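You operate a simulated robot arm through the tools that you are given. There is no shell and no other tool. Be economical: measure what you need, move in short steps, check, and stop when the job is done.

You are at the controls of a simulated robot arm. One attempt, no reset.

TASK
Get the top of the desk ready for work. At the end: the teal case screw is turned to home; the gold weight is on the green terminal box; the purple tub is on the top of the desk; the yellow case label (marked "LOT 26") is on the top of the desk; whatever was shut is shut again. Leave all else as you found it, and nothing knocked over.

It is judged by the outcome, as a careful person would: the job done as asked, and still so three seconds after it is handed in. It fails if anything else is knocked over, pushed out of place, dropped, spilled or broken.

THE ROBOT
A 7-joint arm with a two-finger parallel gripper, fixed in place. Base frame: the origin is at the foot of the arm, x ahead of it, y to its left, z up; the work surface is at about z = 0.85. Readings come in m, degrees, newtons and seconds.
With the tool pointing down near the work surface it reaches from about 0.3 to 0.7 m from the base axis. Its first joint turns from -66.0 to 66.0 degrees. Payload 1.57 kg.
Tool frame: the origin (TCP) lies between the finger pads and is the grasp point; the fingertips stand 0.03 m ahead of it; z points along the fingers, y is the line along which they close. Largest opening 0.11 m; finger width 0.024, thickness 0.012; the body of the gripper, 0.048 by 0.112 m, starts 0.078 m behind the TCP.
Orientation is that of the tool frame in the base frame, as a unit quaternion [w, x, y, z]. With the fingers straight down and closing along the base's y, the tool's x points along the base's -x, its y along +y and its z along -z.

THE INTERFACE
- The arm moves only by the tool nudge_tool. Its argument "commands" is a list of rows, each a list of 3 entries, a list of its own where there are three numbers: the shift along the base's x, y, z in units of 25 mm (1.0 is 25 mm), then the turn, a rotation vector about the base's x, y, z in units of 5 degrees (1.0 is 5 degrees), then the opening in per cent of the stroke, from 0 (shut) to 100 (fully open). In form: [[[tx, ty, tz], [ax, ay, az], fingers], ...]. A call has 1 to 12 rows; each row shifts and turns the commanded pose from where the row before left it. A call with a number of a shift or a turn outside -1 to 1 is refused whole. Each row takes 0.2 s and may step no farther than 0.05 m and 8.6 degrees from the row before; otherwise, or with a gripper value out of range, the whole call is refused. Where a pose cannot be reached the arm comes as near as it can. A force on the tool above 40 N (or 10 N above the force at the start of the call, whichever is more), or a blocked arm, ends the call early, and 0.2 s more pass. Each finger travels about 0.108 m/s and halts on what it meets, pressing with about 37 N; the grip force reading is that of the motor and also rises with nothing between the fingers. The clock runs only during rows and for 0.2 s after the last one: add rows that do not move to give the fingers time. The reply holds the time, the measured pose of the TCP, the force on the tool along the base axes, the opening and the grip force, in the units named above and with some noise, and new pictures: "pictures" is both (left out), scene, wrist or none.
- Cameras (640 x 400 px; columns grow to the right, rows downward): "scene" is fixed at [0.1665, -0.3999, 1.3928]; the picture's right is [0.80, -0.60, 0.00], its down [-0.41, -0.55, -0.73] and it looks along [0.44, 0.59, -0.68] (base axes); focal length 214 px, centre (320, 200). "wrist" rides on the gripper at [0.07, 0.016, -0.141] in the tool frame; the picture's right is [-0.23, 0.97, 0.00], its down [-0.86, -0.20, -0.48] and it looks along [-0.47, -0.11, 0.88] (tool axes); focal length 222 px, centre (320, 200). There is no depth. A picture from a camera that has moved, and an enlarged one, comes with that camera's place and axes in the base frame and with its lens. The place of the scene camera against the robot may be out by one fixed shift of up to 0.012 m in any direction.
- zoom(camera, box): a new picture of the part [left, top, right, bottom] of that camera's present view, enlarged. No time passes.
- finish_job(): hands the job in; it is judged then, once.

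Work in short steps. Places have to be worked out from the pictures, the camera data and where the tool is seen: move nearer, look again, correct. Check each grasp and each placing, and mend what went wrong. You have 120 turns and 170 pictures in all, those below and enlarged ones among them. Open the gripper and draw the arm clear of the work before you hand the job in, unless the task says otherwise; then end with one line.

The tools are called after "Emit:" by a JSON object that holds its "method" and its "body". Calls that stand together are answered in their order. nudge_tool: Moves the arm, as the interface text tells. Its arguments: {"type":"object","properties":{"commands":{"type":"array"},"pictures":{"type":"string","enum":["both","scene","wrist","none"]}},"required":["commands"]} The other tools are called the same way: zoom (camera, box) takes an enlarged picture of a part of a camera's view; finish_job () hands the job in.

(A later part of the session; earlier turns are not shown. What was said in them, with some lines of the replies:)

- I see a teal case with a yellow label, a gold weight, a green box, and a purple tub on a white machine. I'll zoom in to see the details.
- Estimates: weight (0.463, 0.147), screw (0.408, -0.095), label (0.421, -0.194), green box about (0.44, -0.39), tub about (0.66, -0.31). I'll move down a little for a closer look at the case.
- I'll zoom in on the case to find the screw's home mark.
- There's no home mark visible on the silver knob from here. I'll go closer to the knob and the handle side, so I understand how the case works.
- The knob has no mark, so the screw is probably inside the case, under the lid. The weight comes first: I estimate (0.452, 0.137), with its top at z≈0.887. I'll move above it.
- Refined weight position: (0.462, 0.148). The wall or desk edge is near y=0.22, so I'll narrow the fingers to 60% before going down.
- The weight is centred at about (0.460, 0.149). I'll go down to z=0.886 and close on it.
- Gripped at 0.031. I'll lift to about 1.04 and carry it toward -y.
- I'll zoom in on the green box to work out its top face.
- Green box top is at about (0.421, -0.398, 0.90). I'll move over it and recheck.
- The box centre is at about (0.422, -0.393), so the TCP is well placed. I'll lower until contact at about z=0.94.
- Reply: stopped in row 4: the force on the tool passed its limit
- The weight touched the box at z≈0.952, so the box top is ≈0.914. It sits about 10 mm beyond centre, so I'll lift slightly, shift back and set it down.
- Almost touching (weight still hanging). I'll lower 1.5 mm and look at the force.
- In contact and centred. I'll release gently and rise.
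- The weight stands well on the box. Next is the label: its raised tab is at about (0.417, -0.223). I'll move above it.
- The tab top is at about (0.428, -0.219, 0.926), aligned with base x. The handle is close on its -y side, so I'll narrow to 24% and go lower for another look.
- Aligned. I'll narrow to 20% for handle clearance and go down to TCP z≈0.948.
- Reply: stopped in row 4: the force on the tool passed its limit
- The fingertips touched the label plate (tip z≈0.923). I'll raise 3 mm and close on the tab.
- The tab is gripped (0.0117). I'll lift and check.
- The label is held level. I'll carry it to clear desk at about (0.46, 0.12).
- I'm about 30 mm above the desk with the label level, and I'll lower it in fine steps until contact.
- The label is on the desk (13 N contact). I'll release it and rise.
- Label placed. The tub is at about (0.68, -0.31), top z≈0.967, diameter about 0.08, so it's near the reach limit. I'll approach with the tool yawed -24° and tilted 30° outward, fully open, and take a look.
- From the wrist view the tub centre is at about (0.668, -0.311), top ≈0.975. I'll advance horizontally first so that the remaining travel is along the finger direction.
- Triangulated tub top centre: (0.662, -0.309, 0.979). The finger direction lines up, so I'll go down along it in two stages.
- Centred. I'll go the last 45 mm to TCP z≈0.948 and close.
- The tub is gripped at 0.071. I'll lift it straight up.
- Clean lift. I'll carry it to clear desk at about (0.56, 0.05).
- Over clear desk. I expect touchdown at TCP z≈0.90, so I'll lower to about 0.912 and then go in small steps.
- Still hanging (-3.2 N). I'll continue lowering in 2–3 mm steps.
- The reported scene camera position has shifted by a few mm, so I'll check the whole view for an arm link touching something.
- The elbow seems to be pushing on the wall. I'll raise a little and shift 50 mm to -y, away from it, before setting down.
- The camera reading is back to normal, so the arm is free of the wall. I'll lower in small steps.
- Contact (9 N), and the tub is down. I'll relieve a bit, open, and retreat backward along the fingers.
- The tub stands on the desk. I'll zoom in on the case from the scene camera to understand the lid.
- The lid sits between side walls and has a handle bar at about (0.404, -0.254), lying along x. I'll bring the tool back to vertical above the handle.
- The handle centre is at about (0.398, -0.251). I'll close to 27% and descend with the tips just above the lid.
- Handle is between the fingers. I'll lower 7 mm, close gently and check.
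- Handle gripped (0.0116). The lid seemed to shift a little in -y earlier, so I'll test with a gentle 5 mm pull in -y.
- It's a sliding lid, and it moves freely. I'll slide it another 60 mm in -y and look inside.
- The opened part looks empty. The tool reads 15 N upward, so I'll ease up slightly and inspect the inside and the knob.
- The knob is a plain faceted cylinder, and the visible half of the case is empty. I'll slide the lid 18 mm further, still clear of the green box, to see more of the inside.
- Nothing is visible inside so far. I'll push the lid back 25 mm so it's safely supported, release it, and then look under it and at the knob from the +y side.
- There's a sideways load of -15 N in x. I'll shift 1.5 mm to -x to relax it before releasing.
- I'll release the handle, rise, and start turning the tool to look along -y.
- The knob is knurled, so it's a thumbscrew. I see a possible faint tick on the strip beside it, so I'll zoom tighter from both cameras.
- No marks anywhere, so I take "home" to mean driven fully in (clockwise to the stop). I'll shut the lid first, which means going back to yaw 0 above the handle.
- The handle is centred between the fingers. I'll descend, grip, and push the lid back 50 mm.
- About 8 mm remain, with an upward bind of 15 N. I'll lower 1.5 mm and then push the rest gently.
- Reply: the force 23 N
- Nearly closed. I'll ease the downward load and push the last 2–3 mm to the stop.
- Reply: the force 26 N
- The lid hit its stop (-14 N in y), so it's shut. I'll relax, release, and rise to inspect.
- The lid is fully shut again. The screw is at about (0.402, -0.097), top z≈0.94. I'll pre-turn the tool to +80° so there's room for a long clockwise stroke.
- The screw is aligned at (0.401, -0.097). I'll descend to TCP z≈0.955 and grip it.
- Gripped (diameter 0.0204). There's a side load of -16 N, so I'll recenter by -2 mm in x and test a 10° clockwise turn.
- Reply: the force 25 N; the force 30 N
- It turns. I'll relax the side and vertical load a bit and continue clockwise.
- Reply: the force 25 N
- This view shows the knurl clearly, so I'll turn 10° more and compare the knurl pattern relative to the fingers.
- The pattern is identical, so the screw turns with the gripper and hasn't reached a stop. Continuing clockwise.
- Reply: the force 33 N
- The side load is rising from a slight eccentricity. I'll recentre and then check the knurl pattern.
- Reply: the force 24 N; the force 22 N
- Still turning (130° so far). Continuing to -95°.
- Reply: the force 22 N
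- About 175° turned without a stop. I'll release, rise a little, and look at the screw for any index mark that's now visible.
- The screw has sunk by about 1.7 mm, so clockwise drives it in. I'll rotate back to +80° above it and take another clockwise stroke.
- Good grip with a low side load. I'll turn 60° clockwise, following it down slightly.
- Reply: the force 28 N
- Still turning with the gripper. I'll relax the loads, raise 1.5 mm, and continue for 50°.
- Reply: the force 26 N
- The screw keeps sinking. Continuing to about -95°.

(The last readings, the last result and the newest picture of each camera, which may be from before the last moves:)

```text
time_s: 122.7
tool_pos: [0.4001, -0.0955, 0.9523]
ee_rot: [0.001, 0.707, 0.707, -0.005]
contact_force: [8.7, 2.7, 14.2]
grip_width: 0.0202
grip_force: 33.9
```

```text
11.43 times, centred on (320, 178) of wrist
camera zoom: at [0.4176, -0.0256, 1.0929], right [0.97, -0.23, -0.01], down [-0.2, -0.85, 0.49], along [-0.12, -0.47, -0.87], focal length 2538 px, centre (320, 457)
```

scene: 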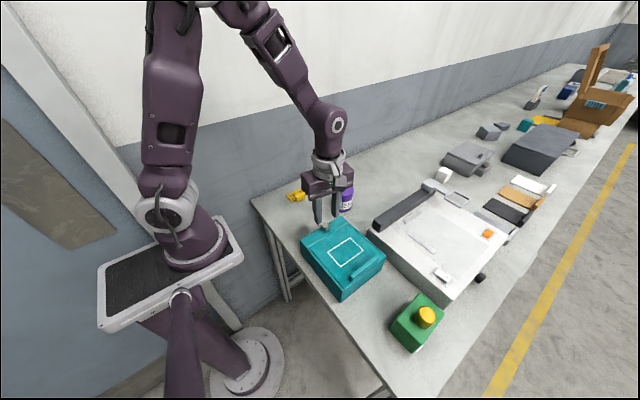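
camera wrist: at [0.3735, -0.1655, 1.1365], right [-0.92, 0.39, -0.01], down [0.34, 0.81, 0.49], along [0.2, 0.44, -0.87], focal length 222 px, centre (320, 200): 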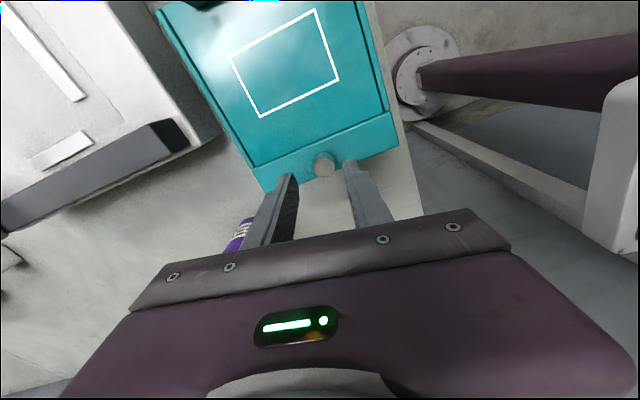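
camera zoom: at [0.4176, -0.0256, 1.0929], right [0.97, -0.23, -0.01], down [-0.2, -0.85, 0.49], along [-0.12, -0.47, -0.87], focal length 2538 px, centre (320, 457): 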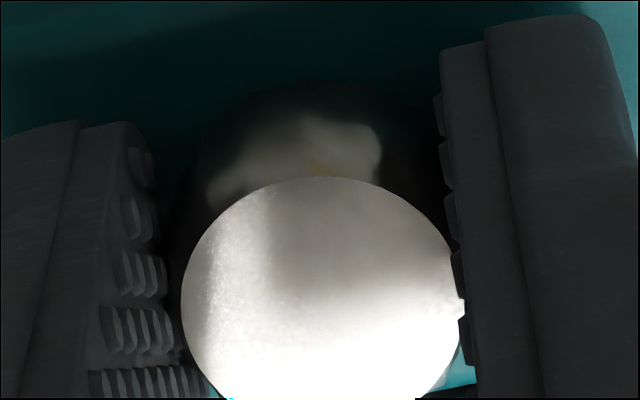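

About 345° so far. I'll release, rise, and compare the height in the scene camera.

Emit:
{"method": "nudge_tool", "body": {"commands": [[[0, 0, 0.03], [0, 0, 0], 20], [[0, 0, 0], [0, 0, 0], 32], [[0, 0, 0.9], [0, 0, 0], 32], [[0, 0, 1], [0, 0, 0], 32], [[0, 0, 0], [0, 0, 1], 32], [[0, 0, 0], [0, 0, 1], 32], [[0, 0, 0], [0, 0, 1], 32], [[0, 0, 0], [0, 0, 1], 32], [[0, 0, 0], [0, 0, 1], 32], [[0, 0, 0], [0, 0, 1], 32], [[0, 0, 0], [0, 0, 1], 32], [[0, 0, 0], [0, 0, 1], 32]], "pictures": "none"}}

Emit:
{"method": "zoom", "body": {"camera": "scene", "box": [316, 216, 336, 234]}}

Emit:
{"method": "nudge_tool", "body": {"commands": [[[0, 0, 0], [0, 0, 1], 32], [[0, 0, 0], [0, 0, 1], 32], [[0, 0, 0], [0, 0, 1], 32], [[0, 0, 0], [0, 0, 1], 32], [[0, 0, 0], [0, 0, 1], 32], [[0, 0, 0], [0, 0, 1], 32], [[0, 0, 0], [0, 0, 1], 32], [[0, 0, 0], [0, 0, 1], 32], [[0, 0, 0], [0, 0, 1], 32], [[0, 0, 0], [0, 0, 1], 32], [[0, 0, 0], [0, 0, 1], 32], [[0, 0, 0], [0, 0, 1], 32]], "pictures": "none"}}

Emit:
{"method": "nudge_tool", "body": {"commands": [[[0, 0, 0], [0, 0, 1], 32], [[0, 0, 0], [0, 0, 1], 32], [[0, 0, 0], [0, 0, 1], 32], [[0, 0, 0], [0, 0, 1], 32], [[0, 0, 0], [0, 0, 1], 32], [[0, 0, 0], [0, 0, 1], 32], [[0, 0, 0], [0, 0, 1], 32], [[0, 0, 0], [0, 0, 1], 32], [[0, 0, 0], [0, 0, 1], 32], [[0, 0, 0], [0, 0, 1], 32], [[0, 0, 0], [0, 0, 1], 32], [[0, 0, 0], [0, 0, 1], 32]], "pictures": "none"}}

```text
time_s: 125.3
tool_pos: [0.4005, -0.0942, 0.9995]
ee_rot: [0.001, 0.422, 0.907, -0.005]
contact_force: [0.7, 0.3, -0.5]
grip_width: 0.0353
grip_force: 0.0
```

```text
16.00 times, centred on (326, 225) of scene
camera zoom: at [0.1665, -0.3999, 1.3928], right [0.8, -0.6, 0.0], down [-0.41, -0.55, -0.73], along [0.44, 0.59, -0.68], focal length 3432 px, centre (224, -200)
```

zoom: 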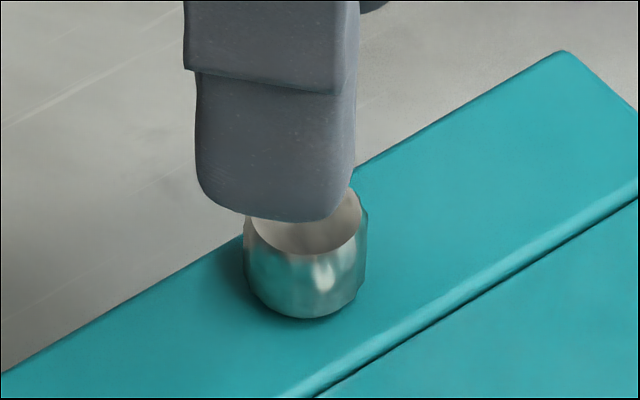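

```text
time_s: 127.9
tool_pos: [0.3998, -0.0952, 1.0006]
ee_rot: [0.003, -0.088, 0.996, -0.004]
contact_force: [-0.8, 0.5, 0.1]
grip_width: 0.0353
grip_force: 0.0
```

```text
time_s: 130.5
tool_pos: [0.3986, -0.0951, 1.0013]
ee_rot: [0.005, -0.574, 0.819, -0.001]
contact_force: [0.1, -0.6, 0.2]
grip_width: 0.0351
grip_force: 0.1
```

The screw sank a similar amount again (about 3.6 mm in total). I'll take the next stroke from +70°, gripping at TCP z≈0.953.

Emit:
{"method": "nudge_tool", "body": {"commands": [[[0.02, -0.04, -0.95], [0, 0, 0], 32], [[0, 0, -0.96], [0, 0, 0], 30], [[0, 0, 0], [0, 0, 0], 30], [[0, 0, 0], [0, 0, 0], 8], [[0, 0, 0], [0, 0, 0], 8]], "pictures": "none"}}

Emit:
{"method": "zoom", "body": {"camera": "wrist", "box": [300, 160, 340, 195]}}

Emit:
{"method": "nudge_tool", "body": {"commands": [[[0, 0, -0.004], [0, 0, -1], 8], [[0, 0, -0.004], [0, 0, -1], 8], [[0, 0, -0.004], [0, 0, -1], 8], [[0, 0, -0.004], [0, 0, -1], 8], [[0, 0, -0.004], [0, 0, -1], 8], [[0, 0, -0.004], [0, 0, -1], 8], [[0, 0, -0.004], [0, 0, -1], 8], [[0, 0, -0.004], [0, 0, -1], 8], [[0, 0, -0.004], [0, 0, -1], 8], [[0, 0, -0.004], [0, 0, -1], 8], [[0, 0, 0], [0, 0, 0], 8]], "pictures": "none"}}

Emit:
{"method": "zoom", "body": {"camera": "wrist", "box": [300, 160, 340, 195]}}

```text
time_s: 131.7
tool_pos: [0.4001, -0.0957, 0.9525]
ee_rot: [0.004, -0.574, 0.819, -0.002]
contact_force: [-2.7, 2.4, -6.1]
grip_width: 0.0206
grip_force: 34.6
```

```text
11.43 times, centred on (320, 178) of wrist
camera zoom: at [0.3599, -0.1574, 1.0924], right [-0.84, 0.55, 0.0], down [0.48, 0.73, 0.49], along [0.27, 0.4, -0.87], focal length 2538 px, centre (320, 457)
```

zoom: 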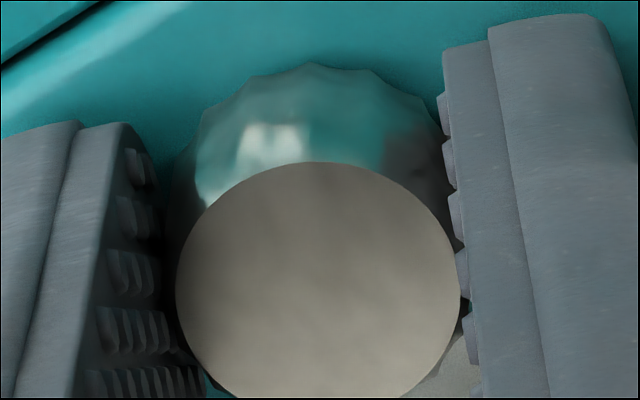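

```text
time_s: 134.1
tool_pos: [0.4009, -0.096, 0.9522]
ee_rot: [0.004, -0.174, 0.985, -0.004]
contact_force: [-8.3, 12.4, 8.0]
grip_width: 0.0204
grip_force: 33.8
```

```text
11.43 times, centred on (320, 178) of wrist
camera zoom: at [0.3283, -0.1046, 1.0925], right [-0.12, 0.99, -0.01], down [0.87, 0.11, 0.49], along [0.48, 0.05, -0.87], focal length 2538 px, centre (320, 457)
```

zoom: 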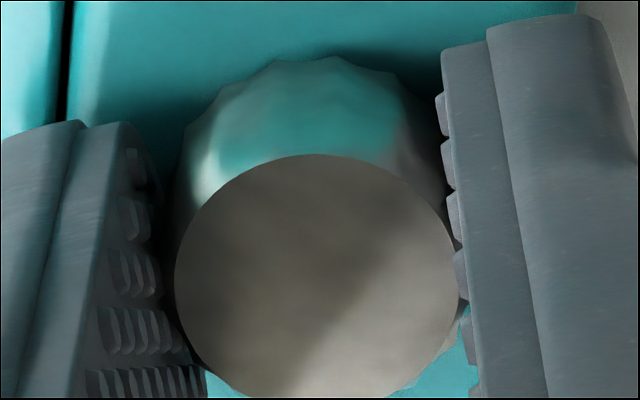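

The knurl pattern has shifted relative to the fingers, so it's slipping. I may have reached the stop; I'll turn 10° more to confirm.

Emit:
{"method": "nudge_tool", "body": {"commands": [[[-0.03, 0.04, 0], [0, 0, -0.5], 8], [[0, 0, 0], [0, 0, -0.5], 8], [[0, 0, 0], [0, 0, -0.5], 8], [[0, 0, 0], [0, 0, -0.5], 8], [[0, 0, 0], [0, 0, 0], 8]], "pictures": "none"}}

Emit:
{"method": "zoom", "body": {"camera": "wrist", "box": [300, 160, 340, 195]}}

```text
time_s: 135.3
tool_pos: [0.3994, -0.0956, 0.9511]
ee_rot: [0.004, -0.087, 0.996, -0.004]
contact_force: [2.2, -0.7, 5.6]
grip_width: 0.0201
grip_force: 34.2
```

```text
11.43 times, centred on (320, 178) of wrist
camera zoom: at [0.3275, -0.092, 1.092], right [0.05, 1.0, -0.01], down [0.87, -0.04, 0.49], along [0.49, -0.03, -0.87], focal length 2538 px, centre (320, 457)
```

zoom: 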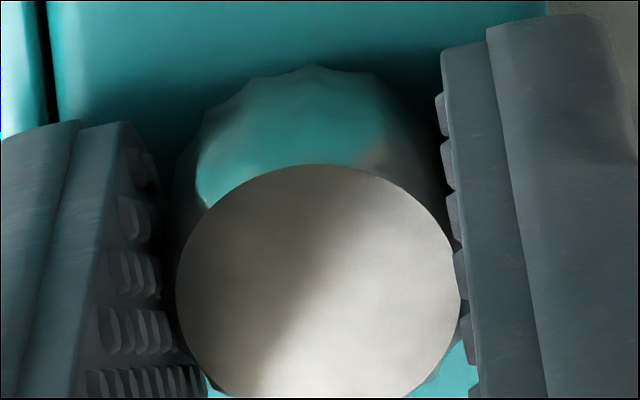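

The pattern slipped by another 8–10° for a 10° turn, which agrees with an end stop. One more 10° turn to be sure.

Emit:
{"method": "nudge_tool", "body": {"commands": [[[0, 0, 0], [0, 0, -0.5], 8], [[0, 0, 0], [0, 0, -0.5], 8], [[0, 0, 0], [0, 0, -0.5], 8], [[0, 0, 0], [0, 0, 0], 8]], "pictures": "none"}}

Emit:
{"method": "zoom", "body": {"camera": "wrist", "box": [300, 160, 340, 195]}}

```text
time_s: 136.3
tool_pos: [0.3996, -0.0953, 0.9519]
ee_rot: [0.003, -0.022, 1.0, -0.005]
contact_force: [4.7, -15.7, -6.0]
grip_width: 0.0209
grip_force: 33.6
```

```text
11.43 times, centred on (320, 178) of wrist
camera zoom: at [0.3285, -0.0826, 1.0918], right [0.19, 0.98, -0.01], down [0.86, -0.16, 0.49], along [0.48, -0.1, -0.87], focal length 2538 px, centre (320, 457)
```

zoom: 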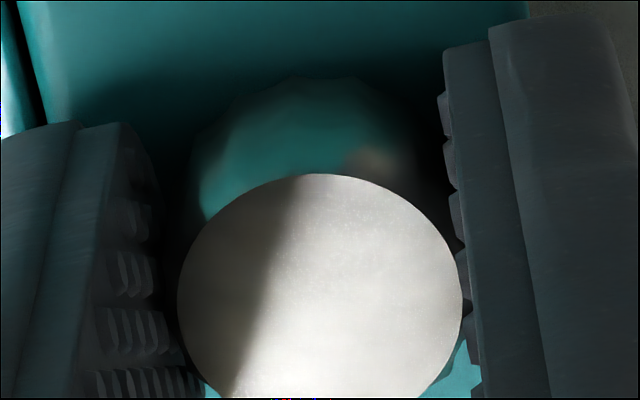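

It slips again and the grip width is riding over the ridges, so the screw is at its stop: home. I'll release, rise, and clear the arm.

Emit:
{"method": "nudge_tool", "body": {"commands": [[[0, 0, 0], [0, 0, 0], 20], [[0, 0, 0], [0, 0, 0], 32], [[0, 0, 0.8], [0, 0, 0], 32], [[0, 0, 1], [0, 0, 0], 32], [[0, 0, 1], [0, 0, 0], 32], [[0, 0, 1], [0, 0, 0], 32], [[0, 0, 1], [0, 0, 0], 32], [[-0.7, 0, 1], [0, 0, 0], 32], [[-0.7, 0, 1], [0, 0, 0], 32], [[-0.7, 0, 1], [0, 0, 0], 32], [[-0.7, 0, 1], [0, 0, 0], 60], [[0, 0, 1], [0, 0, 0], 60]], "pictures": "both"}}

Emit:
{"method": "zoom", "body": {"camera": "scene", "box": [280, 160, 460, 360]}}

Emit:
{"method": "zoom", "body": {"camera": "scene", "box": [316, 216, 336, 234]}}

```text
time_s: 138.9
tool_pos: [0.3302, -0.0961, 1.1983]
ee_rot: [0.003, -0.022, 1.0, -0.003]
contact_force: [-0.7, 0.0, 0.1]
grip_width: 0.0659
grip_force: 0.0
camera wrist: at [0.2585, -0.0826, 1.3374], right [0.18, 0.98, -0.01], down [0.86, -0.16, 0.49], along [0.48, -0.09, -0.87], focal length 222 px, centre (320, 200)
```

scene: 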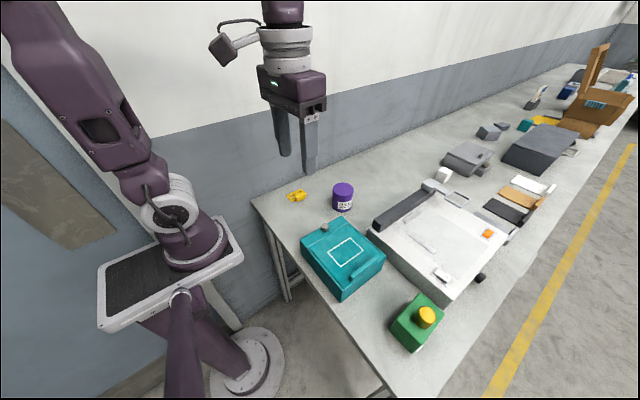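
wrist: 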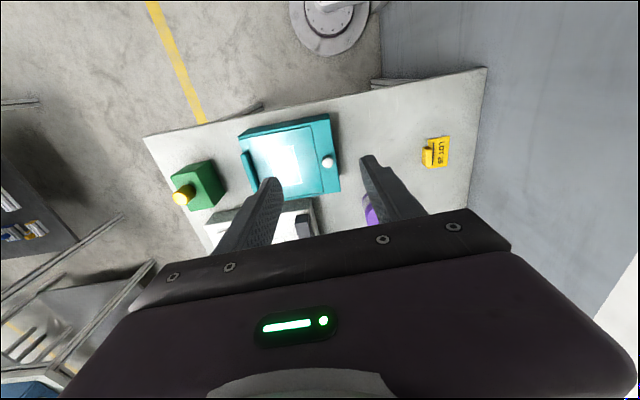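

```text
2.00 times, centred on (370, 260) of scene
camera zoom: at [0.1665, -0.3999, 1.3928], right [0.8, -0.6, 0.0], down [-0.41, -0.55, -0.73], along [0.44, 0.59, -0.68], focal length 429 px, centre (220, 80)
```

zoom: 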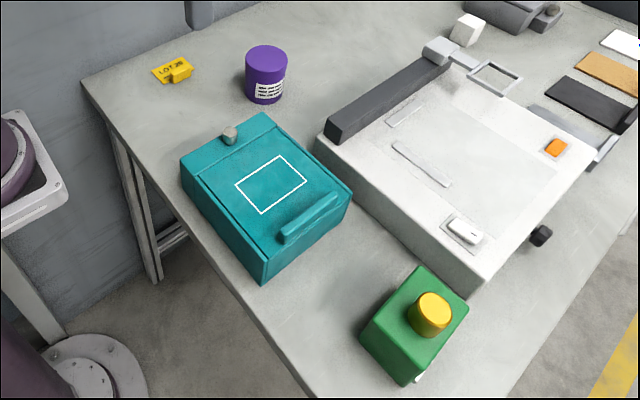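

```text
16.00 times, centred on (326, 225) of scene
camera zoom: at [0.1665, -0.3999, 1.3928], right [0.8, -0.6, 0.0], down [-0.41, -0.55, -0.73], along [0.44, 0.59, -0.68], focal length 3432 px, centre (224, -200)
```

zoom: 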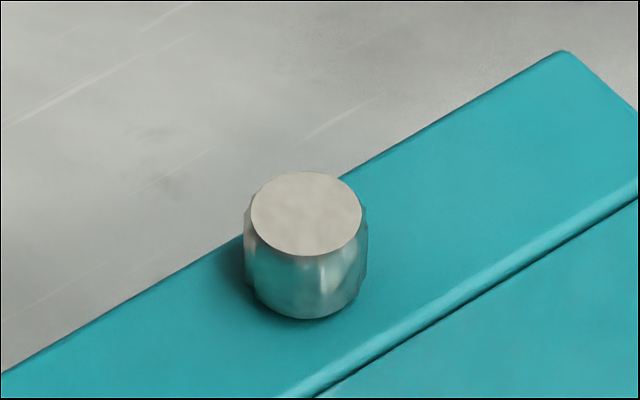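

The screw is seated, the lid is shut, the weight is on the green box, and the tub and label are on the desk. The arm is clear, so I'll hand the job in.

Emit:
{"method": "finish_job", "body": {}}

```text
The job is handed in.
```

I handed the job in with the teal case screw turned clockwise to its stop, the gold weight on the green terminal box, the purple tub and the "LOT 26" label on the desk, and the case lid shut. The screw had no home mark, so I took "home" to mean driven fully in.
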